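You operate a simulated robot arm through the tools that you are given. There is no shell and no other tool.

Carry out the task below with a simulated two-armed robot. There is one attempt and no reset: what you move stays moved.

## Task
Redo the slack strap on the coil on the plate.
Fine: tension by its tag and the chart; bring the slack strap over the slot; guide up and coil on the green mat at the end. Where these are worked on the way, their far stop is far enough and under half their travel is too little: strap guide.

The check looks at the end state, three seconds after you hand in, the way a careful person would. Anything else that was tipped, shoved, dropped, spilled or broken makes it a failure.

## Robot
Two 7-joint arms with two-finger parallel grippers on one trunk that stands fixed in place. Base frame: the origin is at the foot of the trunk, x ahead of it, y to its left, z up. Lengths are in mm, angles in rad, forces in N, time in s.
The left shoulder is at [70, 156, 1380], the right one opposite. Payload 3.91 kg a hand.
The TCP of each hand is the grasp point between the finger pads, 30 mm short of the fingertips. In the tool frame z runs along the fingers and y along their closing line. The gripper opens to 110 mm. The fingers are 20 mm wide and 10 mm thick; the gripper's body (48 by 112 mm) begins 55 mm behind the TCP.
Orientation is that of the tool frame in the base frame, as a unit quaternion [w, x, y, z]. With the fingers straight down and closing along the base's y, the tool's x points along the base's -x, its y along +y and its z along -z.

## Interface
- The arms move only by the tool servo_tool. It takes "left_deltas", "right_deltas" or both (then of equal length, played together; a hand with none holds still); each is one flat list of numbers, 7 for each row, row after row: the turn, a rotation vector about the tool's x, y, z in units of 5 degrees (1.0 is 5 degrees), then the shift along the tool's x, y, z in units of 25 mm (1.0 is 25 mm), then the finger opening in m, from 0 to 0.11. In form: [wx, wy, wz, dx, dy, dz, claw, wx, wy, wz, dx, dy, dz, claw, ...]. A call has 1 to 20 rows; each row shifts and turns the commanded pose from where the row before left it, along the tool's axes as they then stand. A call with a number of a shift or a turn outside -1 to 1 is refused whole. Rows are played at 5 a second. More than 50 mm and 0.15 rad between two rows, or a gripper value outside its range, and nothing of the call is played. A pose out of reach is approached as far as the arm can. The call stops where the force on the tool passes 70 N (or 10 N more than at its start, if that is more) or the arm is blocked; 0.2 s more then pass. Each finger travels about 108 mm/s and halts on what it meets, pressing with about 35 N; the grip force reading is that of the motor and also rises with nothing between the fingers. The clock runs only during rows and for 0.2 s after the last one: add rows that do not move to give the fingers time. It gives the time, the measured TCP pose, the force on the tool (base axes), the opening and the grip force at its end, in the units of the frame above (readings bear some noise), with the torque about the TCP (base axes, N m) and any sound that the robot's microphone picked up.
- Cameras (640 x 400 px; columns grow to the right, rows downward): "scene" is now at [126.7, 49.5, 1625.6]; the picture's right is [0.54, -0.84, 0.00], its down [-0.32, -0.21, -0.92] and it looks along [0.78, 0.50, -0.38] (base axes); focal length 214 px, centre (320, 200). "left" rides on the left gripper at [72, -17, -103] in its tool frame; the picture's right is [0.23, 0.97, 0.00], its down [-0.76, 0.18, -0.62] and it looks along [-0.61, 0.14, 0.78] (tool axes); focal length 222 px, centre (320, 200). "right" rides on the right gripper at [72, 17, -103] in its tool frame; the picture's right is [-0.23, 0.97, 0.00], its down [-0.76, -0.18, -0.62] and it looks along [-0.61, -0.14, 0.78] (tool axes); focal length 222 px, centre (320, 200). There is no depth. A picture from a camera that has moved, and an enlarged one, comes with that camera's place and axes in the base frame and with its lens.
- capture(camera): a new picture of that camera. The clock stands still meanwhile.
- lift_body(by): slides the trunk up (or, below 0, down) by that many mm; the arms and the scene camera ride with it, the base frame stays. It gives what a move gives, with no picture.
- head_to(pan, tilt): turns the head with the scene camera to pan (to the left, within 1.501 rad either way) and tilt (down, from -0.506 to 1.204), counted from straight ahead of the robot. It gives what a move gives.
- enlarge(camera, box): a new picture of the part [left, top, right, bottom] of that camera's present view, enlarged. The clock stands still meanwhile.
- finish_job(): hands the job in; it is judged then, once.

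Places have to be worked out from the pictures, the camera data and where the tool is seen. Open the grippers and draw the arms clear of the work before you hand the job in, unless the task says otherwise.

The tools are called after "Emit:" as a command line: name --argument value ..., lists and objects as JSON in quotes. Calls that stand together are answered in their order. servo_tool: Moves the arms, as the interface text tells. Its arguments: {"type":"object","properties":{"left_deltas":{"type":"array","items":{"type":"number"}},"right_deltas":{"type":"array","items":{"type":"number"}}},"required":[]} The other tools are called the same way: lift_body (by) slides the trunk up or down; head_to (pan, tilt) turns the head that bears the scene camera; capture (camera) takes a picture; enlarge (camera, box) takes an enlarged picture of a part of a camera's view; finish_job () hands the job in.

At the start:

```text
clock: 0.0
left_position: [399.8, 606.4, 1596.9]
left_tool_rot: [0.0, -0.001, 1.0, 0.0]
left_contact_force: [-0.2, -0.7, 0.9]
left_torque: [0.01, -0.03, 0.0]
left_grip_width: 109.8
left_grasp_force: 0.0
right_position: [541.4, 11.8, 1622.4]
right_tool_rot: [0.0, 0.0, 1.0, 0.0]
right_contact_force: [-0.5, 0.5, 0.0]
right_torque: [0.0, 0.0, -0.01]
right_grip_width: 109.8
right_grasp_force: 0.1
trunk travel left (down, up): [-825.0, 115.0]
head pan, tilt: [0.572, 0.391]
```

scene: 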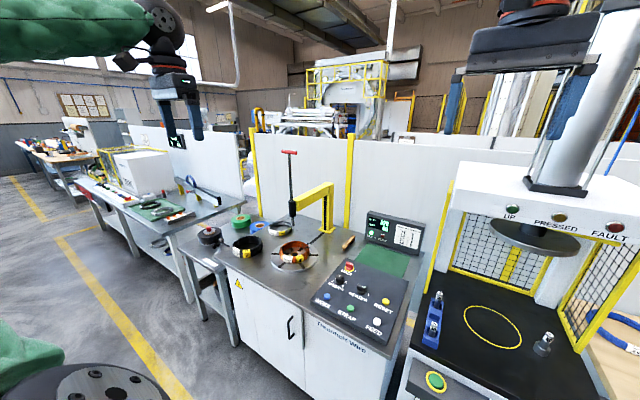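
right: 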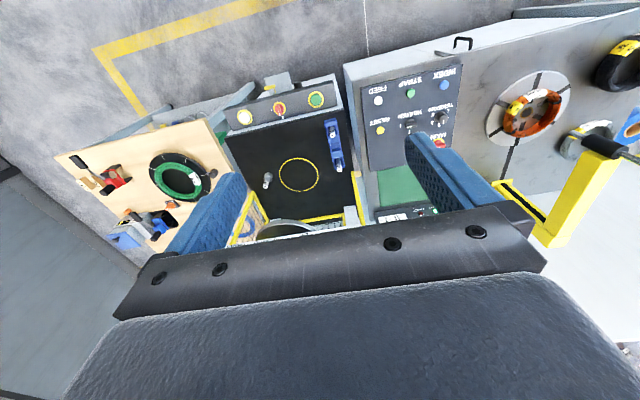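
left: 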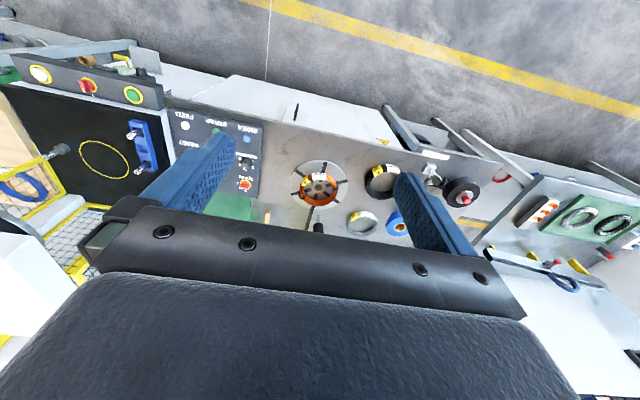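

I start by looking closely at the strapping machine: coil, guide, panel and chart.

Emit:
enlarge --camera "scene" --box '[220, 140, 380, 280]'

Emit:
enlarge --camera "scene" --box '[300, 200, 440, 350]'

Emit:
enlarge --camera "left" --box '[160, 90, 420, 250]'

Emit:
enlarge --camera "right" --box '[340, 50, 640, 240]'

```text
2.86 times, centred on (300, 210) of scene
camera zoom: at [126.7, 49.5, 1625.6], right [0.54, -0.84, 0.0], down [-0.32, -0.21, -0.92], along [0.78, 0.5, -0.38], focal length 613 px, centre (377, 171)
```

zoom: 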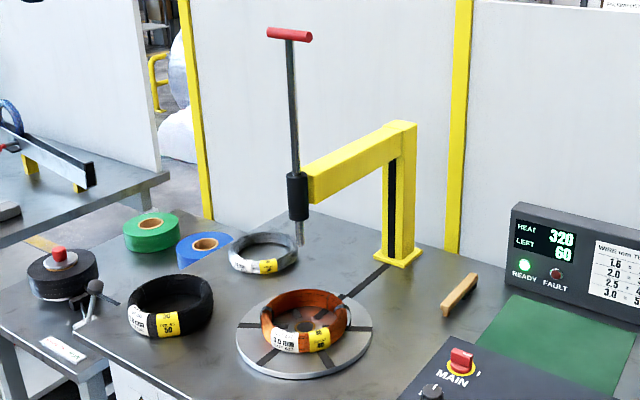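

```text
2.67 times, centred on (370, 275) of scene
camera zoom: at [126.7, 49.5, 1625.6], right [0.54, -0.84, 0.0], down [-0.32, -0.21, -0.92], along [0.78, 0.5, -0.38], focal length 572 px, centre (187, 0)
```

zoom: 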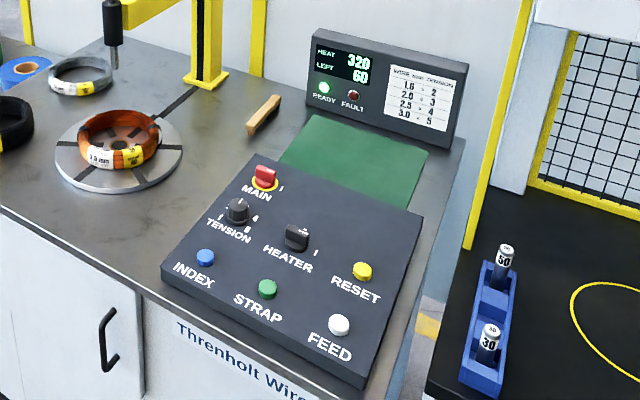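

```text
2.46 times, centred on (290, 170) of left
camera zoom: at [326.5, 590.5, 1700.2], right [-0.23, 0.97, 0.0], down [0.76, 0.18, 0.62], along [0.61, 0.14, -0.78], focal length 547 px, centre (394, 274)
```

zoom: 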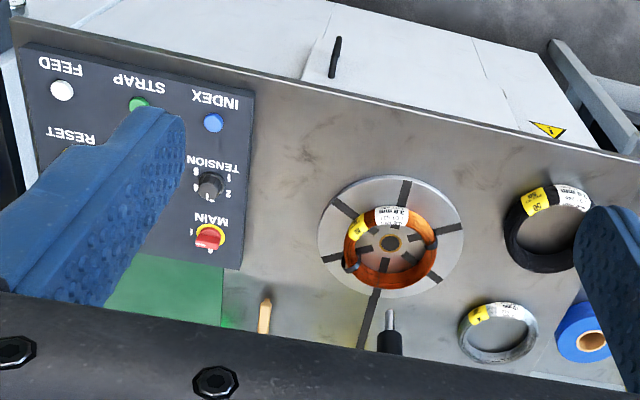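

```text
2.11 times, centred on (490, 145) of right
camera zoom: at [469.2, 29.7, 1724.8], right [0.23, 0.97, 0.0], down [0.76, -0.18, 0.62], along [0.61, -0.14, -0.78], focal length 468 px, centre (-38, 316)
```

zoom: 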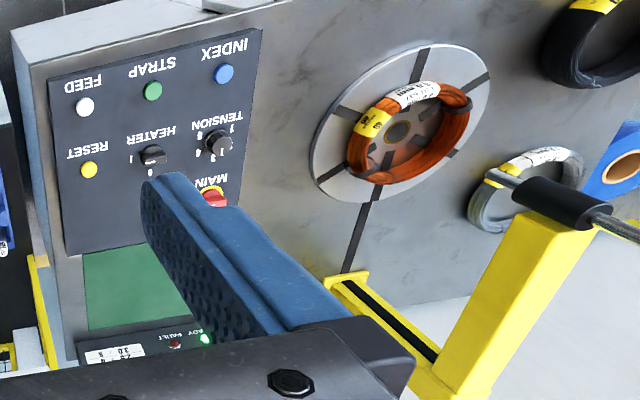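

The coil's tag seems to read 3.0 mm and the chart pairs wires with tensions; I zoom tighter to read everything.

Emit:
enlarge --camera "scene" --box '[264, 230, 328, 270]'

Emit:
enlarge --camera "scene" --box '[364, 210, 428, 250]'

Emit:
enlarge --camera "scene" --box '[325, 255, 405, 305]'

Emit:
enlarge --camera "left" --box '[288, 155, 352, 210]'

Emit:
enlarge --camera "right" --box '[480, 60, 580, 160]'

```text
10.00 times, centred on (296, 250) of scene
camera zoom: at [126.7, 49.5, 1625.6], right [0.54, -0.84, 0.0], down [-0.32, -0.21, -0.92], along [0.78, 0.5, -0.38], focal length 2145 px, centre (560, -300)
```

zoom: 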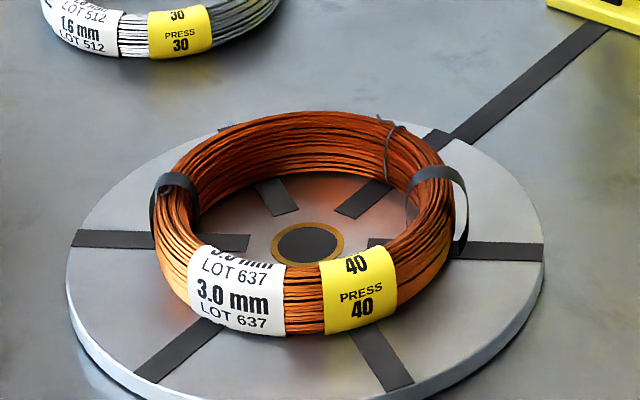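

```text
10.00 times, centred on (396, 230) of scene
camera zoom: at [126.7, 49.5, 1625.6], right [0.54, -0.84, 0.0], down [-0.32, -0.21, -0.92], along [0.78, 0.5, -0.38], focal length 2145 px, centre (-440, -100)
```

zoom: 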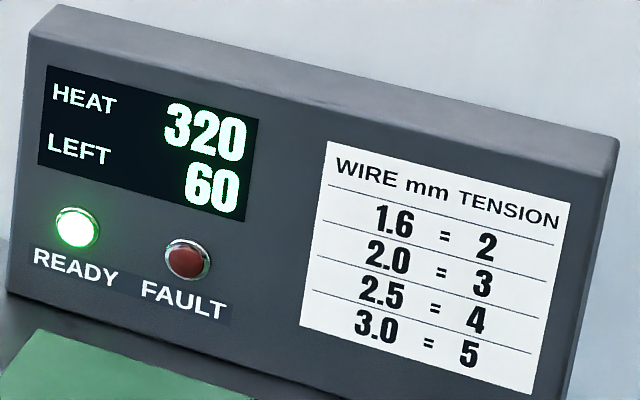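

```text
8.00 times, centred on (365, 280) of scene
camera zoom: at [126.7, 49.5, 1625.6], right [0.54, -0.84, 0.0], down [-0.32, -0.21, -0.92], along [0.78, 0.5, -0.38], focal length 1716 px, centre (-40, -440)
```

zoom: 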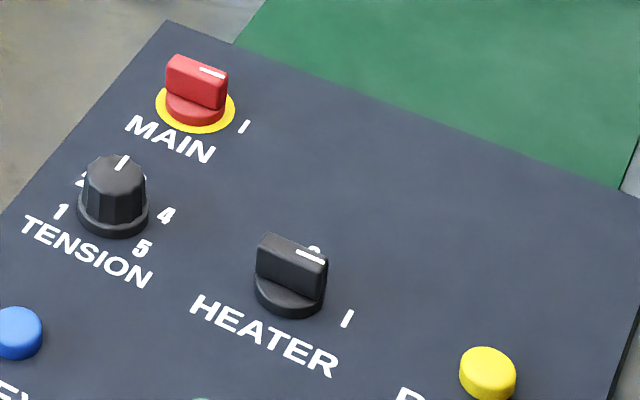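

```text
7.27 times, centred on (320, 182) of left
camera zoom: at [326.5, 590.5, 1700.2], right [-0.23, 0.97, 0.0], down [0.76, 0.18, 0.62], along [0.61, 0.14, -0.78], focal length 1615 px, centre (320, 327)
```

zoom: 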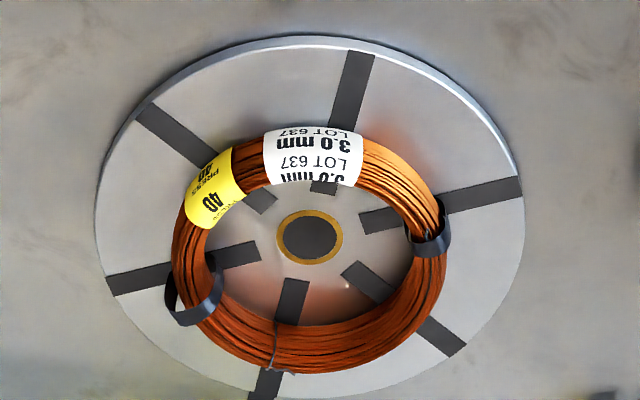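

```text
4.00 times, centred on (530, 110) of right
camera zoom: at [469.2, 29.7, 1724.8], right [0.23, 0.97, 0.0], down [0.76, -0.18, 0.62], along [0.61, -0.14, -0.78], focal length 888 px, centre (-520, 560)
```

zoom: 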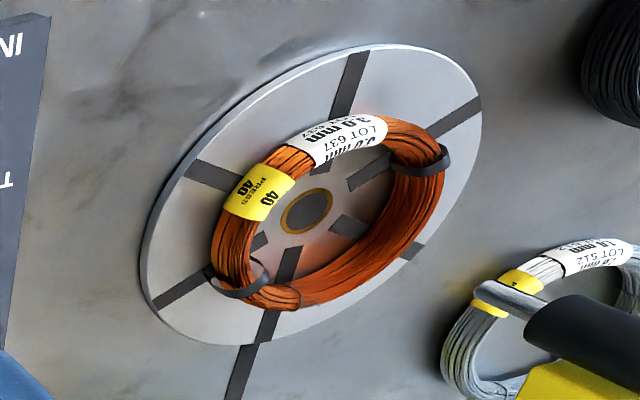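

The tag reads 3.0 mm, so tension 5. I put the plate hub at about [896, 715, 882], with the guide handle straight above it near z 1450 and the buttons at x≈720. I lower the trunk so the left arm can reach further over the table.

Emit:
lift_body --by -230

Emit:
head_to --pan 0.5 --tilt 0.5

Emit:
capture --camera "scene"

Emit:
capture --camera "right"

Emit:
capture --camera "left"

```text
clock: 2.4
left_position: [399.1, 608.3, 1366.4]
left_tool_rot: [0.001, -0.001, 1.0, 0.001]
left_contact_force: [-0.4, 0.3, 0.1]
left_torque: [-0.01, 0.01, 0.01]
left_grip_width: 110.1
left_grasp_force: 0.2
right_position: [542.3, 12.2, 1392.4]
right_tool_rot: [0.001, 0.0, 1.0, 0.0]
right_contact_force: [0.2, -0.1, 0.0]
right_torque: [-0.01, 0.0, -0.02]
right_grip_width: 110.1
right_grasp_force: 0.2
trunk travel left (down, up): [-595.0, 345.0]
head pan, tilt: [0.572, 0.391]
```

```text
clock: 3.1
left_position: [399.3, 607.6, 1365.5]
left_tool_rot: [0.0, -0.001, 1.0, 0.001]
left_contact_force: [-0.3, 0.1, 0.2]
left_torque: [0.04, 0.01, -0.02]
left_grip_width: 109.9
left_grasp_force: 0.3
right_position: [541.5, 11.3, 1391.9]
right_tool_rot: [0.0, -0.001, 1.0, 0.0]
right_contact_force: [-0.2, 0.7, 0.2]
right_torque: [-0.01, 0.03, 0.02]
right_grip_width: 109.9
right_grasp_force: 0.2
trunk travel left (down, up): [-595.0, 345.0]
head pan, tilt: [0.499, 0.499]
```

```text
taken
camera scene: at [128.5, 42.7, 1385.7], right [0.48, -0.88, 0.0], down [-0.42, -0.23, -0.88], along [0.77, 0.42, -0.48], focal length 214 px, centre (320, 200)
```

scene: 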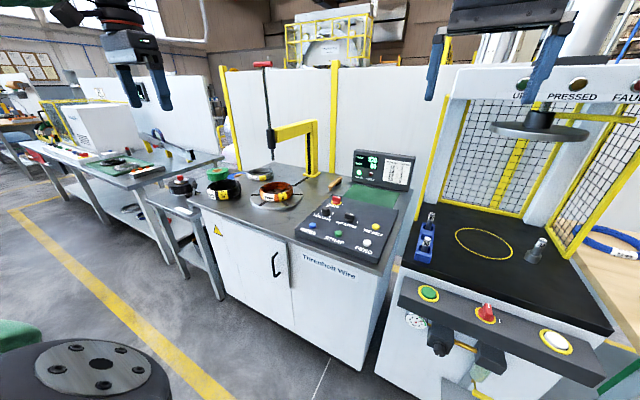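

```text
taken
camera right: at [469.1, 29.6, 1494.8], right [0.23, 0.97, 0.0], down [0.76, -0.18, 0.62], along [0.61, -0.14, -0.78], focal length 222 px, centre (320, 200)
```

right: 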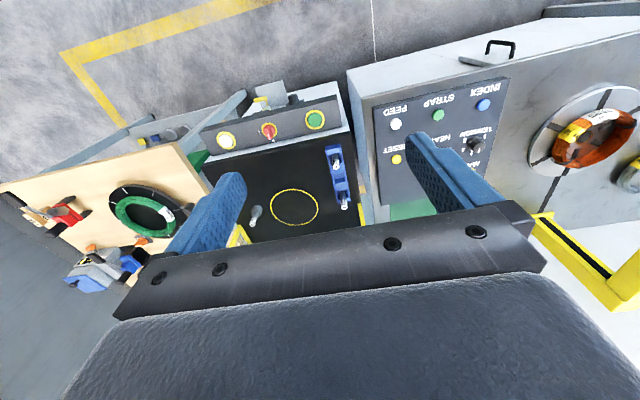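

```text
taken
camera left: at [326.3, 590.4, 1470.3], right [-0.23, 0.97, 0.0], down [0.76, 0.18, 0.62], along [0.61, 0.14, -0.78], focal length 222 px, centre (320, 200)
```

left: 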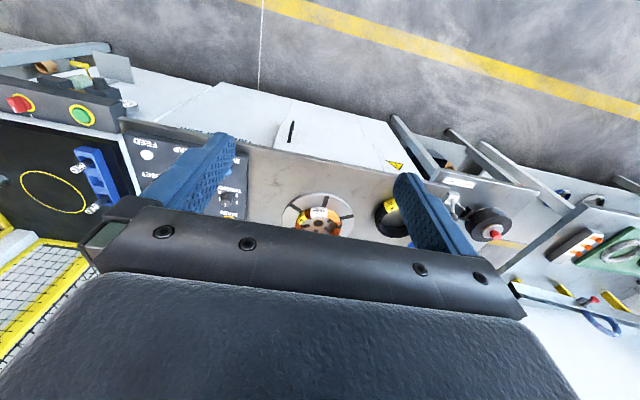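

The trunk is down. I now bring the left hand over the panel to read the knobs and test its reach.

Emit:
servo_tool --left_deltas '[0, 0, 0, -0.87, -0.72, 0.85, 0.06, 0, 0, 0, -0.87, -0.72, 0.85, 0.06, 0, 0, 0, -0.87, -0.72, 0.85, 0.06, 0, 0, 0, -0.87, -0.72, 0.85, 0.06, 0, 0, 0, -0.87, -0.72, 0.85, 0.06, 0, 0, 0, -0.87, -0.72, 0.85, 0.06, 0, 0, 0, -0.87, -0.72, 0.85, 0.06, 0, 0, 0, -0.87, -0.72, 0.85, 0.06, 0, 0, 0, -0.87, -0.72, 0.85, 0.06, 0, 0, 0, -0.87, -0.72, 0.85, 0.06, 0, 0, 0, -0.87, -0.72, 0.85, 0.06, 0, 0, 0, -0.87, -0.72, 0.85, 0.06]'

Emit:
capture --camera "left"

Emit:
capture --camera "scene"

```text
clock: 5.7
left_position: [664.2, 393.8, 1109.3]
left_tool_rot: [0.0, -0.002, 1.0, 0.0]
left_contact_force: [-0.1, 0.1, 0.7]
left_torque: [0.0, 0.0, 0.02]
left_grip_width: 60.0
left_grasp_force: 0.1
right_position: [544.0, 10.6, 1391.5]
right_tool_rot: [0.0, 0.001, 1.0, 0.0]
right_contact_force: [0.4, 0.7, -0.4]
right_torque: [0.03, 0.0, -0.03]
right_grip_width: 109.9
right_grasp_force: 0.1
trunk travel left (down, up): [-595.0, 345.0]
head pan, tilt: [0.499, 0.499]
```

```text
taken
camera left: at [592.2, 375.8, 1213.6], right [-0.23, 0.97, 0.0], down [0.76, 0.18, 0.62], along [0.61, 0.14, -0.78], focal length 222 px, centre (320, 200)
```

left: 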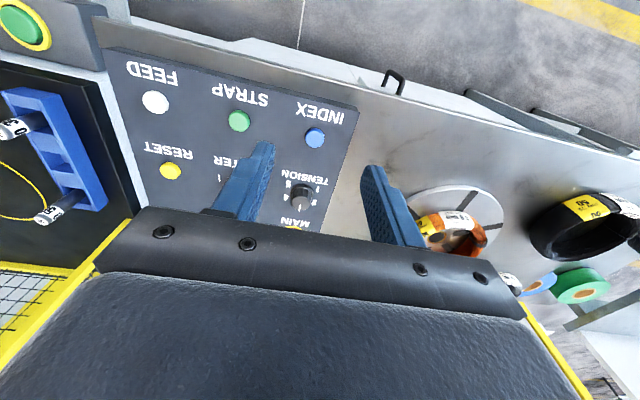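

```text
taken
camera scene: at [130.4, 41.9, 1385.4], right [0.48, -0.88, 0.0], down [-0.42, -0.23, -0.88], along [0.77, 0.42, -0.48], focal length 214 px, centre (320, 200)
```

scene: 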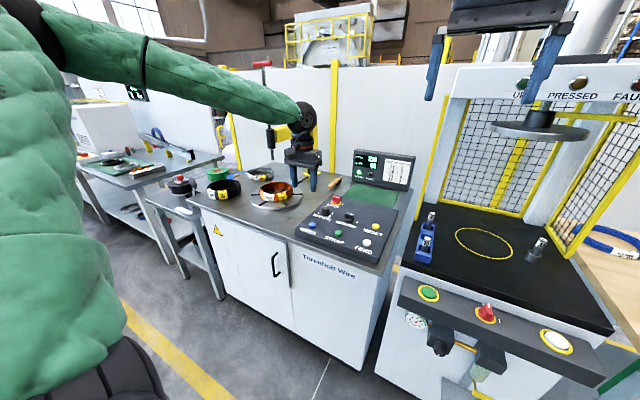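

Reach is fine here. I enlarge the knobs to read their pointers.

Emit:
enlarge --camera "left" --box '[270, 160, 340, 240]'

Emit:
enlarge --camera "scene" --box '[300, 190, 390, 255]'

Emit:
enlarge --camera "left" --box '[100, 50, 360, 220]'

```text
5.00 times, centred on (305, 200) of left
camera zoom: at [592.2, 375.8, 1213.6], right [-0.23, 0.97, 0.0], down [0.76, 0.18, 0.62], along [0.61, 0.14, -0.78], focal length 1111 px, centre (395, 200)
```

zoom: 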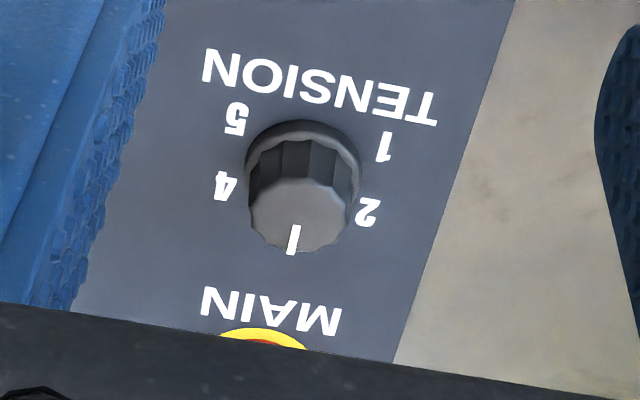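

```text
6.15 times, centred on (345, 222) of scene
camera zoom: at [130.4, 41.9, 1385.4], right [0.48, -0.88, 0.0], down [-0.42, -0.23, -0.88], along [0.77, 0.42, -0.48], focal length 1320 px, centre (166, 62)
```

zoom: 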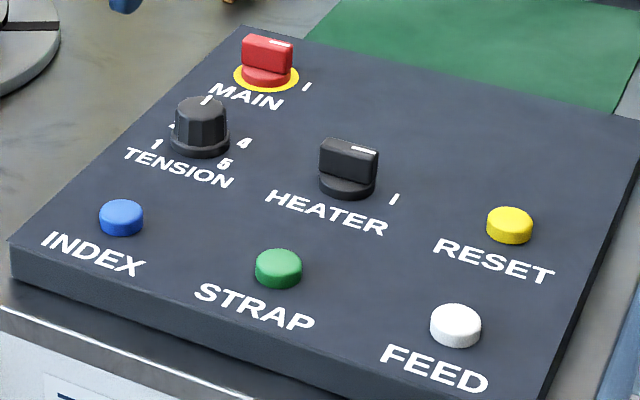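

```text
2.35 times, centred on (230, 135) of left
camera zoom: at [592.2, 375.8, 1213.6], right [-0.23, 0.97, 0.0], down [0.76, 0.18, 0.62], along [0.61, 0.14, -0.78], focal length 523 px, centre (532, 353)
```

zoom: 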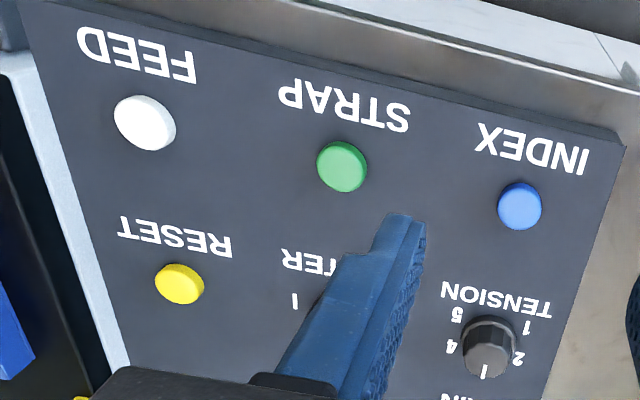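

The tension knob (centre about [835, 398], top near z 920) points at 3, and the numbers are 60° apart, so 5 is 120° clockwise. I move above it and pre-turn the wrist by −60° so there is room for the full turn.

Emit:
servo_tool --left_deltas '[0, 0, 0, -0.855, 0.02, 0.5, 0.06, 0, 0, 0, -0.855, 0.02, 0.5, 0.06, 0, 0, 0, -0.855, 0.02, 0.5, 0.06, 0, 0, 0, -0.855, 0.02, 0.5, 0.06, 0, 0, 0, -0.855, 0.02, 0.5, 0.06, 0, 0, 0, -0.855, 0.02, 0.5, 0.06, 0, 0, 0, -0.855, 0.02, 0.5, 0.06, 0, 0, 0, -0.855, 0.02, 0.5, 0.06, 0, 0, -1, 0, 0, 0, 0.06, 0, 0, -1, 0, 0, 0, 0.06, 0, 0, -1, 0, 0, 0, 0.06, 0, 0, -1, 0, 0, 0, 0.06, 0, 0, -1, 0, 0, 0, 0.06, 0, 0, -1, 0, 0, 0, 0.06, 0, 0, -1, 0, 0, 0, 0.06, 0, 0, -1, 0, 0, 0, 0.06, 0, 0, -1, 0, 0, 0, 0.06, 0, 0, -1, 0, 0, 0, 0.06, 0, 0, -1, 0, 0, 0, 0.06, 0, 0, -1, 0, 0, 0, 0.06]'

Emit:
capture --camera "left"

Emit:
enlarge --camera "scene" --box '[280, 130, 400, 260]'

```text
clock: 9.9
left_position: [832.3, 397.7, 1013.3]
left_tool_rot: [0.001, -0.501, 0.865, 0.0]
left_contact_force: [-0.1, -0.2, -0.5]
left_torque: [0.03, 0.04, 0.01]
left_grip_width: 59.8
left_grasp_force: 0.1
right_position: [543.3, 10.8, 1393.4]
right_tool_rot: [-0.001, 0.0, 1.0, 0.0]
right_contact_force: [-0.3, 0.3, -0.3]
right_torque: [-0.04, 0.01, 0.01]
right_grip_width: 109.8
right_grasp_force: 0.1
trunk travel left (down, up): [-595.0, 345.0]
head pan, tilt: [0.499, 0.499]
```

```text
taken
camera left: at [811.3, 325.5, 1116.2], right [-0.96, 0.29, 0.0], down [0.22, 0.75, 0.62], along [0.18, 0.6, -0.78], focal length 222 px, centre (320, 200)
```

left: 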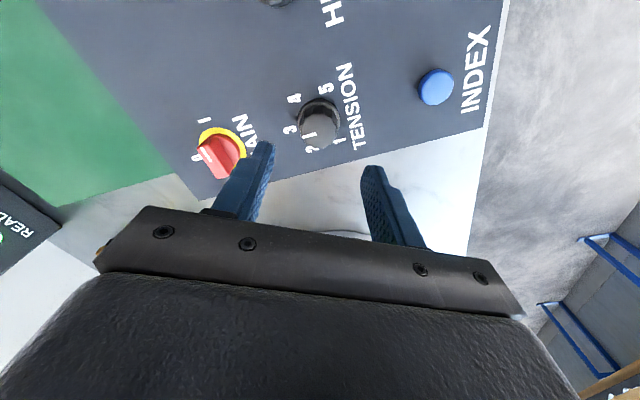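

```text
3.08 times, centred on (340, 195) of scene
camera zoom: at [128.9, 42.5, 1385.6], right [0.48, -0.88, 0.0], down [-0.42, -0.23, -0.88], along [0.77, 0.42, -0.48], focal length 660 px, centre (258, 215)
```

zoom: 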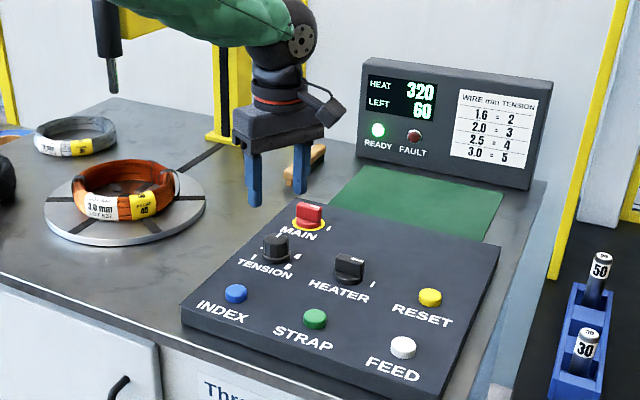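

The knob lies right beneath the TCP. I enlarge to check the MAIN and tension pointers before gripping.

Emit:
enlarge --camera "left" --box '[180, 70, 380, 195]'

```text
3.20 times, centred on (280, 132) of left
camera zoom: at [811.3, 325.5, 1116.2], right [-0.96, 0.29, 0.0], down [0.22, 0.75, 0.62], along [0.18, 0.6, -0.78], focal length 711 px, centre (448, 416)
```

zoom: 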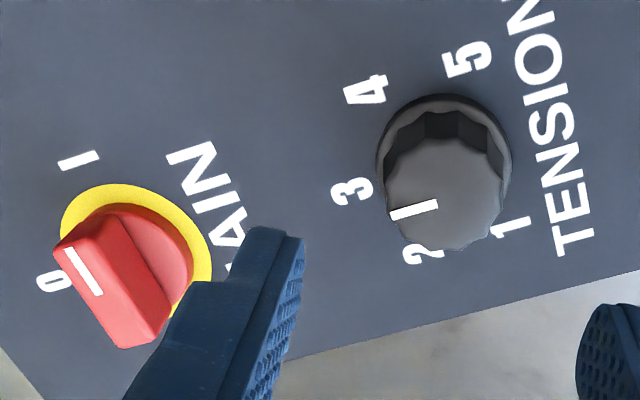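

MAIN's and HEATER's pointers match and READY is lit with heat 320, so only the tension needs setting. I descend onto the knob and close the fingers.

Emit:
servo_tool --left_deltas '[0, 0, 0, 0, 0, 0.8, 0.06, 0, 0, 0, 0, 0, 0.8, 0.06, 0, 0, 0, 0, 0, 0.8, 0.06, 0, 0, 0, 0, 0, 0.5, 0.06, 0, 0, 0, 0, 0, 0.3, 0.06, 0, 0, 0, 0, 0, 0, 0.06]'

Emit:
capture --camera "left"

```text
clock: 11.3
left_position: [832.9, 396.6, 931.9]
left_tool_rot: [0.0, -0.501, 0.865, 0.001]
left_contact_force: [0.2, 0.0, 0.8]
left_torque: [-0.02, 0.01, -0.01]
left_grip_width: 60.1
left_grasp_force: 0.0
right_position: [542.2, 12.3, 1392.0]
right_tool_rot: [0.0, 0.0, 1.0, 0.0]
right_contact_force: [-0.9, 0.1, 0.4]
right_torque: [-0.01, -0.03, 0.0]
right_grip_width: 110.0
right_grasp_force: 0.1
trunk travel left (down, up): [-595.0, 345.0]
head pan, tilt: [0.499, 0.499]
```

```text
taken
camera left: at [811.2, 325.3, 1035.8], right [-0.96, 0.29, 0.0], down [0.23, 0.75, 0.62], along [0.18, 0.6, -0.78], focal length 222 px, centre (320, 200)
```

left: 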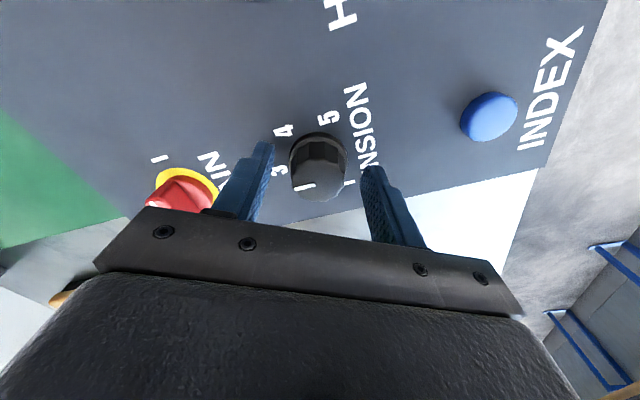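

The fingers straddle the knob centrally with about 16 mm of engagement. I go 3 mm lower and close.

Emit:
servo_tool --left_deltas '[0, 0, 0, 0, 0, 0.12, 0.06, 0, 0, 0, 0, 0, 0, 0.045, 0, 0, 0, 0, 0, 0, 0.03, 0, 0, 0, 0, 0, 0, 0.03]'

Emit:
enlarge --camera "left" --box '[240, 100, 400, 230]'

```text
clock: 12.3
left_position: [832.7, 397.0, 928.5]
left_tool_rot: [0.001, -0.501, 0.866, 0.0]
left_contact_force: [6.8, -0.8, 3.8]
left_torque: [-0.24, -0.25, -0.08]
left_grip_width: 35.5
left_grasp_force: 45.2
right_position: [543.3, 11.8, 1390.7]
right_tool_rot: [-0.001, 0.0, 1.0, -0.001]
right_contact_force: [0.2, -0.2, -0.9]
right_torque: [-0.02, -0.01, 0.0]
right_grip_width: 110.3
right_grasp_force: 0.1
trunk travel left (down, up): [-595.0, 345.0]
head pan, tilt: [0.499, 0.499]
```

```text
3.08 times, centred on (320, 165) of left
camera zoom: at [811.4, 325.1, 1033.3], right [-0.96, 0.29, 0.0], down [0.22, 0.75, 0.62], along [0.18, 0.6, -0.78], focal length 684 px, centre (320, 308)
```

zoom: 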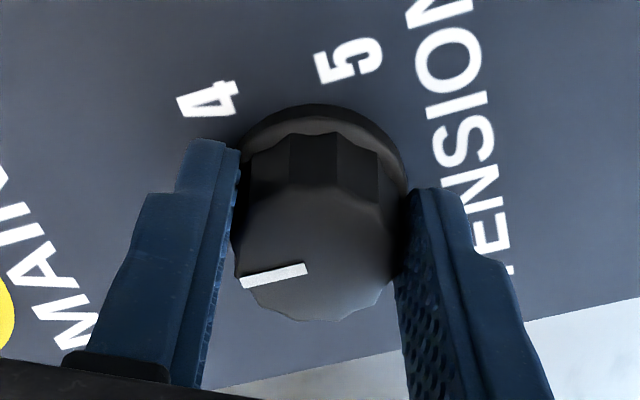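

The grip is firm (35.5 mm). I turn clockwise by 60° first and check how the knob follows.

Emit:
servo_tool --left_deltas '[0, 0, 1, 0, 0, 0, 0.03, 0, 0, 1, 0, 0, 0, 0.03, 0, 0, 1, 0, 0, 0, 0.03, 0, 0, 1, 0, 0, 0, 0.03, 0, 0, 1, 0, 0, 0, 0.03, 0, 0, 1, 0, 0, 0, 0.03, 0, 0, 1, 0, 0, 0, 0.03, 0, 0, 1, 0, 0, 0, 0.03, 0, 0, 1, 0, 0, 0, 0.03, 0, 0, 1, 0, 0, 0, 0.03, 0, 0, 1, 0, 0, 0, 0.03, 0, 0, 1, 0, 0, 0, 0.03]'

Emit:
enlarge --camera "left" --box '[240, 100, 400, 230]'

```text
clock: 14.9
left_position: [830.0, 399.6, 928.6]
left_tool_rot: [0.003, -0.001, 1.0, 0.001]
left_contact_force: [-12.7, 20.9, 11.6]
left_torque: [0.84, 1.02, 0.1]
left_grip_width: 35.6
left_grasp_force: 45.2
right_position: [540.6, 12.9, 1393.5]
right_tool_rot: [0.0, 0.0, 1.0, -0.001]
right_contact_force: [-0.3, -0.2, -0.6]
right_torque: [-0.02, 0.03, 0.02]
right_grip_width: 109.4
right_grasp_force: 0.1
trunk travel left (down, up): [-595.0, 345.0]
head pan, tilt: [0.499, 0.499]
```

```text
3.08 times, centred on (320, 165) of left
camera zoom: at [758.7, 382.4, 1033.2], right [-0.23, 0.97, 0.0], down [0.76, 0.18, 0.63], along [0.61, 0.14, -0.78], focal length 684 px, centre (320, 308)
```

zoom: 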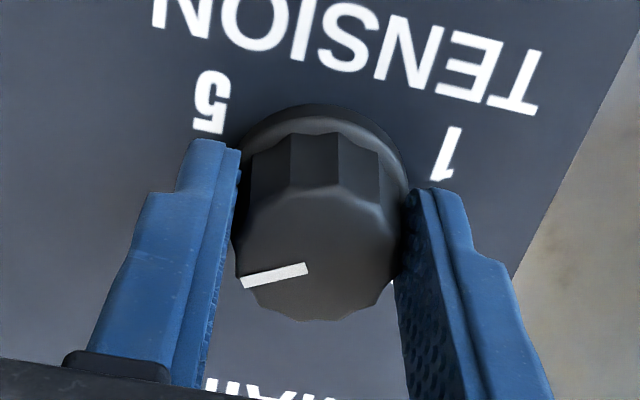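

The knob moved one-to-one to 4. I finish the other 60°, nudging the command slightly toward the knob's true axis to relieve the side force.

Emit:
servo_tool --left_deltas '[0, 0, 1, 0.015, 0.015, 0, 0.03, 0, 0, 1, 0.015, 0.015, 0, 0.03, 0, 0, 1, 0.015, 0.015, 0, 0.03, 0, 0, 1, 0.015, 0.015, 0, 0.03, 0, 0, 1, 0.015, 0.015, 0, 0.03, 0, 0, 1, 0.015, 0.015, 0, 0.03, 0, 0, 1, 0.015, 0.015, 0, 0.03, 0, 0, 1, 0.015, 0.015, 0, 0.03, 0, 0, 1, 0.015, 0.015, 0, 0.03, 0, 0, 1, 0.015, 0.015, 0, 0.03, 0, 0, 1, 0.015, 0.015, 0, 0.03, 0, 0, 1, 0.015, 0.015, 0, 0.03]'

Emit:
enlarge --camera "left" --box '[240, 70, 400, 230]'

Emit:
enlarge --camera "scene" --box '[300, 190, 390, 255]'

```text
clock: 17.5
left_position: [833.1, 403.3, 929.6]
left_tool_rot: [0.001, 0.499, 0.867, 0.0]
left_contact_force: [42.0, 22.2, 26.1]
left_torque: [0.85, -1.56, 0.69]
left_grip_width: 35.2
left_grasp_force: 44.9
right_position: [542.5, 11.7, 1391.4]
right_tool_rot: [-0.001, 0.001, 1.0, -0.001]
right_contact_force: [-0.7, -0.3, 0.0]
right_torque: [0.0, 0.0, 0.0]
right_grip_width: 110.1
right_grasp_force: 0.0
trunk travel left (down, up): [-595.0, 345.0]
head pan, tilt: [0.499, 0.499]
```

```text
2.50 times, centred on (320, 150) of left
camera zoom: at [781.6, 457.1, 1033.2], right [0.73, 0.68, 0.0], down [0.53, -0.57, 0.63], along [0.43, -0.45, -0.78], focal length 555 px, centre (320, 325)
```

zoom: 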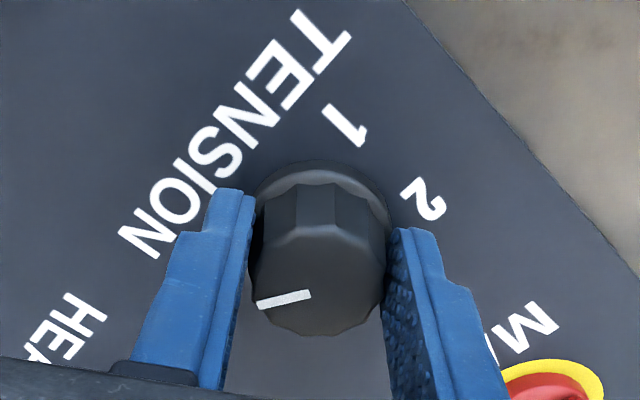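

```text
6.15 times, centred on (345, 222) of scene
camera zoom: at [130.3, 43.2, 1385.6], right [0.48, -0.88, 0.0], down [-0.42, -0.23, -0.88], along [0.77, 0.42, -0.48], focal length 1320 px, centre (166, 62)
```

zoom: 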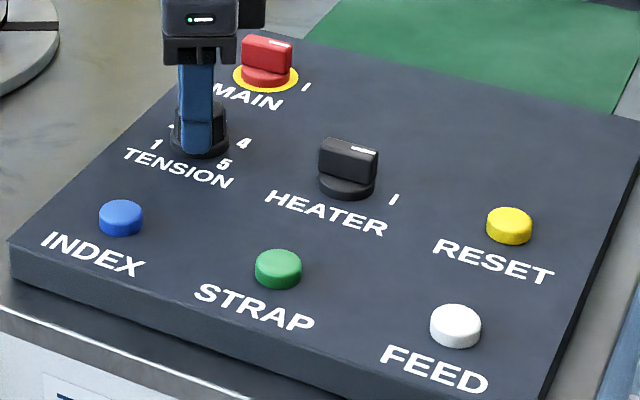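

The knob has turned the full 120°. I open the fingers, rise straight up and verify the pointer.

Emit:
servo_tool --left_deltas '[0, 0, 0, 0, 0, 0, 0.05, 0, 0, 0, 0, 0, 0, 0.06, 0, 0, 0, 0, 0, -0.6, 0.06, 0, 0, 0, 0, 0, -0.8, 0.06, 0, 0, 0, 0, 0, -0.8, 0.06, 0, 0, 0, 0, 0, -0.8, 0.06, 0, 0, 0, 0, 0, -0.5, 0.06]'

Emit:
capture --camera "left"

Emit:
enlarge --camera "scene" --box '[300, 190, 390, 255]'

```text
clock: 19.1
left_position: [832.7, 404.7, 1017.4]
left_tool_rot: [0.0, 0.499, 0.866, 0.001]
left_contact_force: [0.7, -0.4, 0.3]
left_torque: [-0.01, 0.0, 0.01]
left_grip_width: 59.6
left_grasp_force: 0.0
right_position: [543.0, 12.6, 1391.6]
right_tool_rot: [-0.001, 0.0, 1.0, 0.0]
right_contact_force: [0.6, -0.1, -0.3]
right_torque: [-0.06, 0.02, 0.01]
right_grip_width: 110.1
right_grasp_force: 0.1
trunk travel left (down, up): [-595.0, 345.0]
head pan, tilt: [0.499, 0.499]
```

```text
taken
camera left: at [782.3, 458.1, 1121.4], right [0.73, 0.68, 0.0], down [0.54, -0.57, 0.62], along [0.43, -0.45, -0.78], focal length 222 px, centre (320, 200)
```

left: 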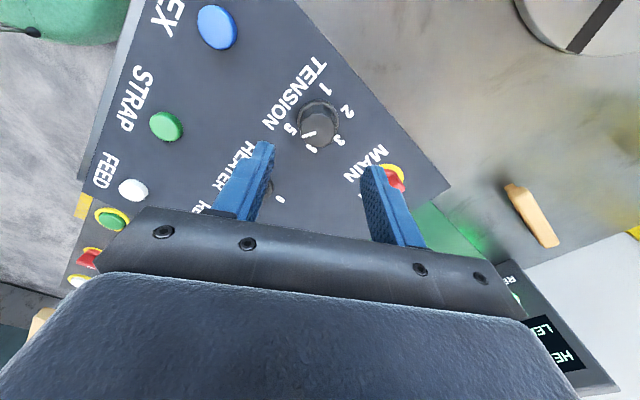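

```text
6.15 times, centred on (345, 222) of scene
camera zoom: at [129.1, 42.7, 1385.5], right [0.48, -0.88, 0.0], down [-0.42, -0.23, -0.88], along [0.77, 0.42, -0.48], focal length 1320 px, centre (166, 62)
```

zoom: 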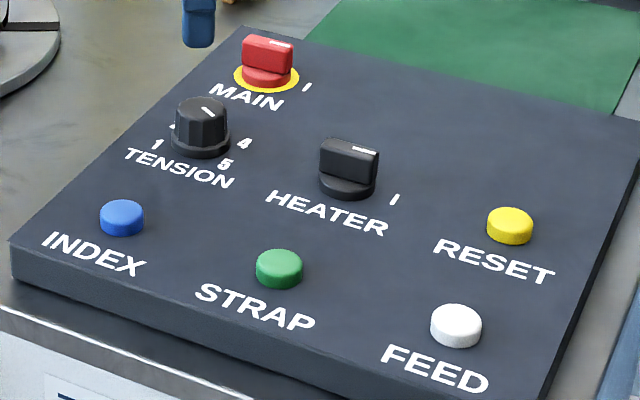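

Emit:
enlarge --camera "left" --box '[260, 70, 380, 170]'

```text
4.00 times, centred on (320, 120) of left
camera zoom: at [782.3, 458.1, 1121.4], right [0.73, 0.68, 0.0], down [0.54, -0.57, 0.62], along [0.43, -0.45, -0.78], focal length 888 px, centre (320, 520)
```

zoom: 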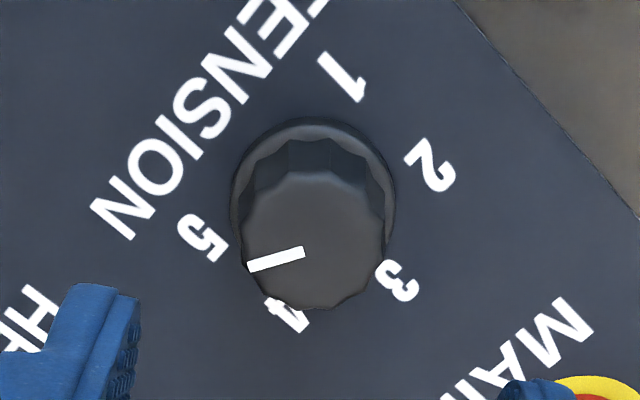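

The pointer's direction works out to about −123°, i.e. on 5. Next I square the wrist, close the fingers and hover over the blue INDEX button.

Emit:
servo_tool --left_deltas '[0, 0, -1, 0, 0, 0, 0.04, 0, 0, -1, 0, 0, 0, 0.02, 0, 0, -1, 0, 0, 0, 0, 0, 0, -1, 0, 0, 0, 0, 0, 0, -1, 0, 0, 0, 0, 0, 0, -1, 0, 0, 0, 0, 0, 0, -1, 0, 0, 0, 0, 0, 0, -1, 0, 0, 0, 0, 0, 0, -1, 0, 0, 0, 0, 0, 0, -1, 0, 0, 0, 0, 0, 0, -1, 0, 0, 0, 0, 0, 0, -1, 0, 0, 0, 0, 0, 0, 0, 0.733, -0.045, 0.36, 0, 0, 0, 0, 0.733, -0.045, 0.36, 0, 0, 0, 0, 0.733, -0.045, 0.36, 0, 0, 0, 0, 0.733, -0.045, 0.36, 0, 0, 0, 0, 0.733, -0.045, 0.36, 0, 0, 0, 0, 0.733, -0.045, 0.36, 0, 0, 0, 0, 0, 0, 0, 0]'

Emit:
capture --camera "left"

Emit:
enlarge --camera "scene" --box '[260, 150, 420, 260]'

```text
clock: 23.1
left_position: [721.1, 397.0, 963.1]
left_tool_rot: [0.001, -0.002, 1.0, 0.0]
left_contact_force: [0.8, -0.2, 0.3]
left_torque: [0.01, 0.03, 0.0]
left_grip_width: 0.2
left_grasp_force: 35.6
right_position: [542.4, 11.9, 1391.6]
right_tool_rot: [0.0, 0.0, 1.0, 0.0]
right_contact_force: [0.2, -0.1, 0.7]
right_torque: [-0.04, 0.01, -0.02]
right_grip_width: 110.0
right_grasp_force: 0.1
trunk travel left (down, up): [-595.0, 345.0]
head pan, tilt: [0.499, 0.499]
```

```text
taken
camera left: at [649.3, 378.8, 1065.9], right [-0.23, 0.97, 0.0], down [0.76, 0.18, 0.62], along [0.61, 0.14, -0.78], focal length 222 px, centre (320, 200)
```

left: 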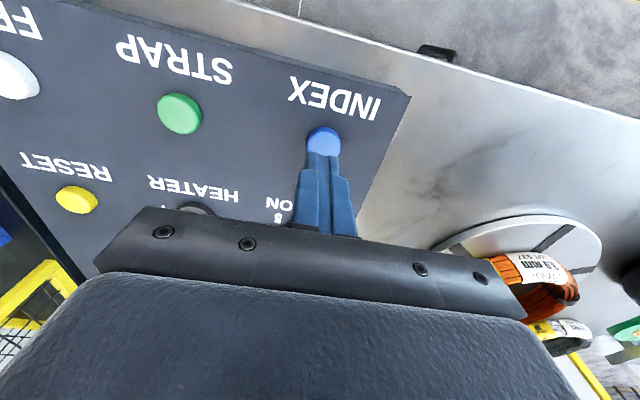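

```text
3.64 times, centred on (340, 205) of scene
camera zoom: at [129.3, 42.4, 1385.6], right [0.48, -0.88, 0.0], down [-0.42, -0.23, -0.88], along [0.77, 0.42, -0.48], focal length 780 px, centre (247, 182)
```

zoom: 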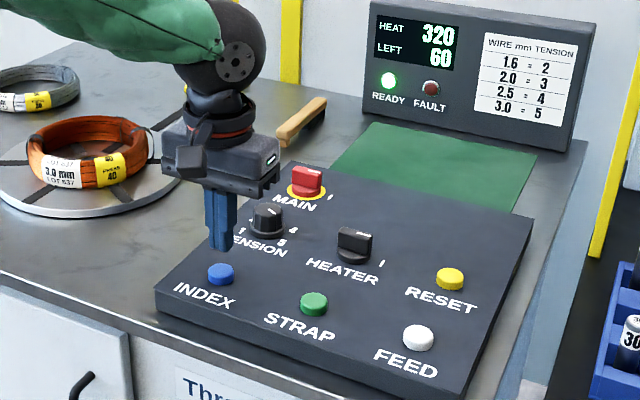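

The button's top is right under the closed tips at about [722, 398, 900]. I press it down to about z 896 and come back up.

Emit:
servo_tool --left_deltas '[0, 0, 0, 0.0, 0, 0.8, 0, 0, 0, 0, 0, 0, 0.4, 0, 0, 0, 0, 0, 0, 0.15, 0, 0, 0, 0, 0, 0, 0.12, 0, 0, 0, 0, 0, 0, 0, 0]'

Emit:
enlarge --camera "scene" --box '[220, 150, 420, 280]'

```text
clock: 24.3
left_position: [722.9, 396.7, 926.2]
left_tool_rot: [0.001, -0.001, 1.0, 0.001]
left_contact_force: [0.0, -3.4, 8.1]
left_torque: [-0.04, 0.01, -0.02]
left_grip_width: 0.2
left_grasp_force: 34.8
right_position: [542.1, 11.4, 1393.1]
right_tool_rot: [0.0, -0.001, 1.0, 0.0]
right_contact_force: [-0.3, -0.4, -0.4]
right_torque: [0.03, -0.02, 0.01]
right_grip_width: 110.1
right_grasp_force: 0.0
trunk travel left (down, up): [-595.0, 345.0]
head pan, tilt: [0.499, 0.499]
heard: click
```

```text
3.08 times, centred on (320, 215) of scene
camera zoom: at [128.2, 42.1, 1385.8], right [0.48, -0.88, 0.0], down [-0.42, -0.23, -0.88], along [0.77, 0.42, -0.48], focal length 660 px, centre (320, 154)
```

zoom: 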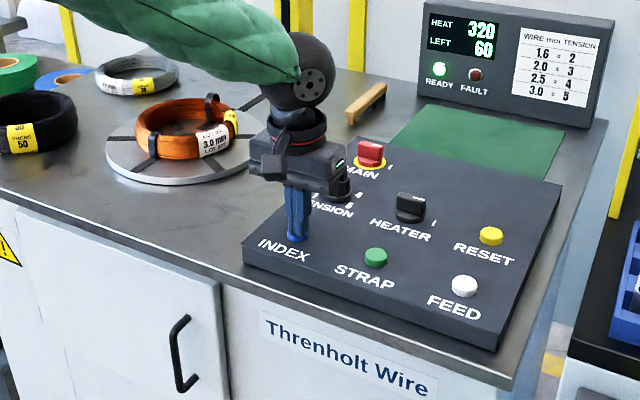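

A click was heard and the plate turned. I lift off and look at where the slack strap is now.

Emit:
servo_tool --left_deltas '[0, 0, 0, 0.0, 0, -0.8, 0, 0, 0, 0, 0, 0, -0.7, 0, 0, 0, 0, 0, 0, 0, 0, 0, 0, 0, 0, 0, 0, 0]'

Emit:
enlarge --camera "scene" --box '[240, 160, 320, 220]'

Emit:
capture --camera "right"

Emit:
enlarge --camera "right" --box '[500, 60, 640, 230]'

```text
clock: 25.3
left_position: [720.5, 397.4, 963.2]
left_tool_rot: [0.001, -0.001, 1.0, 0.001]
left_contact_force: [-0.2, 0.1, 0.9]
left_torque: [0.01, 0.01, -0.03]
left_grip_width: 0.1
left_grasp_force: 34.8
right_position: [541.9, 11.3, 1392.3]
right_tool_rot: [0.0, 0.0, 1.0, 0.0]
right_contact_force: [0.5, -0.2, -0.1]
right_torque: [0.01, 0.04, 0.0]
right_grip_width: 109.9
right_grasp_force: 0.0
trunk travel left (down, up): [-595.0, 345.0]
head pan, tilt: [0.499, 0.499]
```

```text
6.67 times, centred on (280, 190) of scene
camera zoom: at [128.5, 42.5, 1385.7], right [0.48, -0.88, 0.0], down [-0.42, -0.23, -0.88], along [0.77, 0.42, -0.48], focal length 1430 px, centre (587, 267)
```

zoom: 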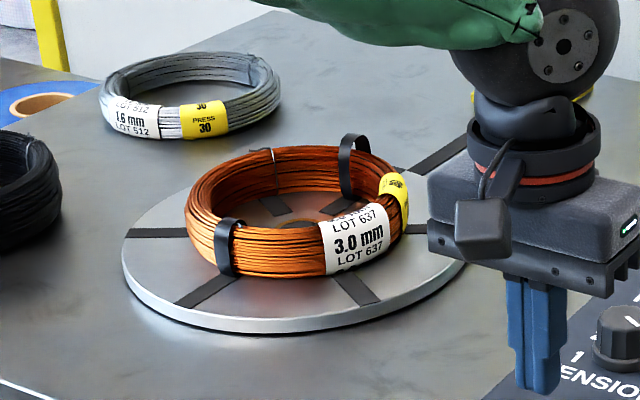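

```text
taken
camera right: at [469.0, 29.4, 1494.8], right [0.23, 0.97, 0.0], down [0.76, -0.18, 0.62], along [0.61, -0.14, -0.78], focal length 222 px, centre (320, 200)
```

right: 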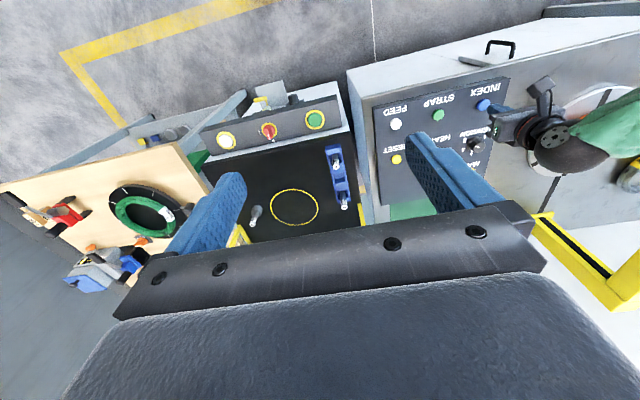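

```text
2.35 times, centred on (570, 145) of right
camera zoom: at [469.0, 29.4, 1494.8], right [0.23, 0.97, 0.0], down [0.76, -0.18, 0.62], along [0.61, -0.14, -0.78], focal length 523 px, centre (-268, 329)
```

zoom: 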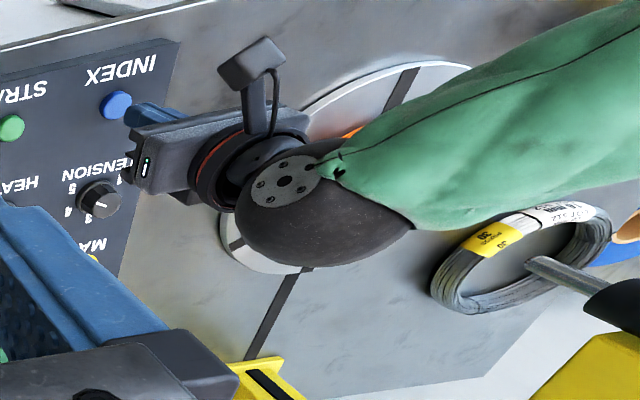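

The plate indexed 60° counter-clockwise and the slack strap now seems to be on the slot's side (+x of the hub). I move the hand to the coil's near side to check from above.

Emit:
servo_tool --left_deltas '[0, 0, 0, 0.07, 0.5, -0.9, 0, 0, 0, 0, 0.07, 0.92, -0.66, 0, 0, 0, 0, 0.07, 0.92, -0.66, 0, 0, 0, 0, 0.07, 0.92, -0.66, 0, 0, 0, 0, 0.07, 0.92, -0.66, 0, 0, 0, 0, 0.07, 0.92, -0.66, 0, 0, 0, 0, 0.07, 0.92, -0.66, 0, 0, 0, 0, 0.07, 0.92, -0.66, 0, 0, 0, 0, 0.07, 0.92, -0.66, 0, 0, 0, 0, 0.07, 0.92, -0.66, 0, 0, 0, 0, 0.07, 0.92, -0.66, 0]'

Emit:
capture --camera "left"

Emit:
enlarge --camera "left" --box '[220, 80, 440, 230]'

Emit:
capture --camera "scene"

```text
clock: 27.7
left_position: [699.8, 637.9, 1151.7]
left_tool_rot: [0.001, -0.001, 1.0, 0.001]
left_contact_force: [0.6, 0.6, 0.2]
left_torque: [0.0, 0.02, 0.0]
left_grip_width: 0.1
left_grasp_force: 34.9
right_position: [541.5, 11.9, 1391.7]
right_tool_rot: [0.001, 0.0, 1.0, 0.001]
right_contact_force: [-0.3, 0.7, -1.4]
right_torque: [0.01, 0.03, -0.01]
right_grip_width: 109.7
right_grasp_force: 0.0
trunk travel left (down, up): [-595.0, 345.0]
head pan, tilt: [0.499, 0.499]
```

```text
taken
camera left: at [627.3, 620.6, 1255.5], right [-0.23, 0.97, 0.0], down [0.76, 0.18, 0.62], along [0.61, 0.14, -0.78], focal length 222 px, centre (320, 200)
```

left: 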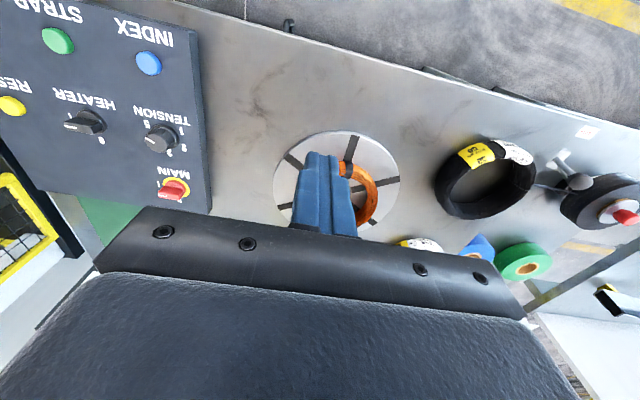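

```text
2.67 times, centred on (330, 155) of left
camera zoom: at [627.3, 620.6, 1255.5], right [-0.23, 0.97, 0.0], down [0.76, 0.18, 0.62], along [0.61, 0.14, -0.78], focal length 592 px, centre (293, 320)
```

zoom: 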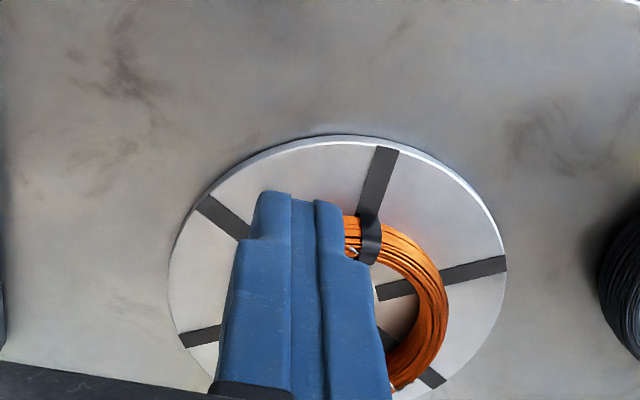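

```text
taken
camera scene: at [128.5, 43.1, 1385.6], right [0.48, -0.88, 0.0], down [-0.42, -0.23, -0.88], along [0.77, 0.42, -0.48], focal length 214 px, centre (320, 200)
```

scene: 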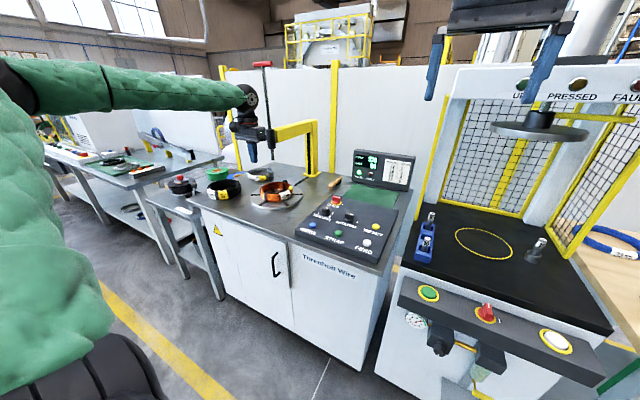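

From here the tight strap sits over the slot at the near side (180°). I check the slack one from the scene camera, which now has a free view.

Emit:
enlarge --camera "scene" --box '[240, 165, 320, 220]'

Emit:
enlarge --camera "scene" --box '[220, 50, 340, 200]'

```text
7.27 times, centred on (280, 192) of scene
camera zoom: at [128.5, 43.1, 1385.6], right [0.48, -0.88, 0.0], down [-0.42, -0.23, -0.88], along [0.77, 0.42, -0.48], focal length 1560 px, centre (611, 254)
```

zoom: 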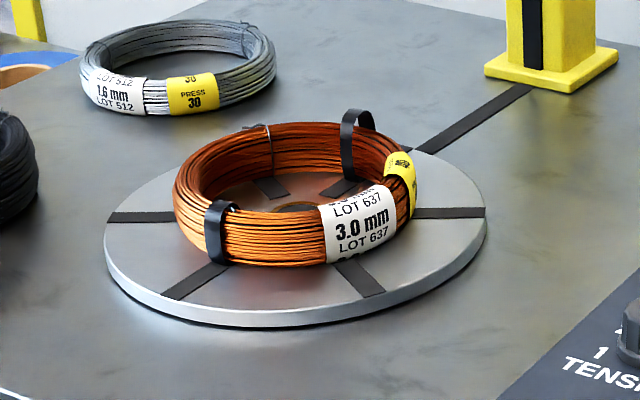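

```text
2.67 times, centred on (280, 125) of scene
camera zoom: at [128.5, 43.1, 1385.6], right [0.48, -0.88, 0.0], down [-0.42, -0.23, -0.88], along [0.77, 0.42, -0.48], focal length 572 px, centre (427, 400)
```

zoom: 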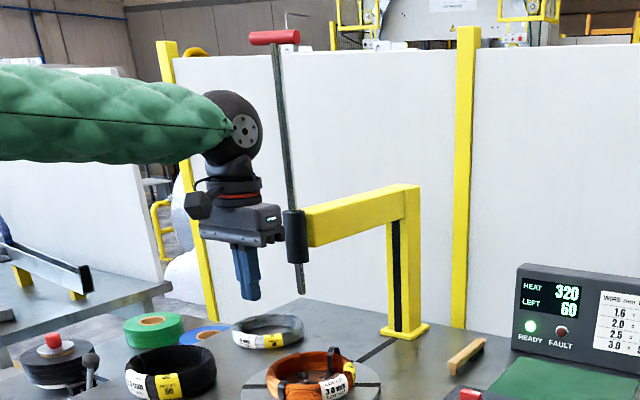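

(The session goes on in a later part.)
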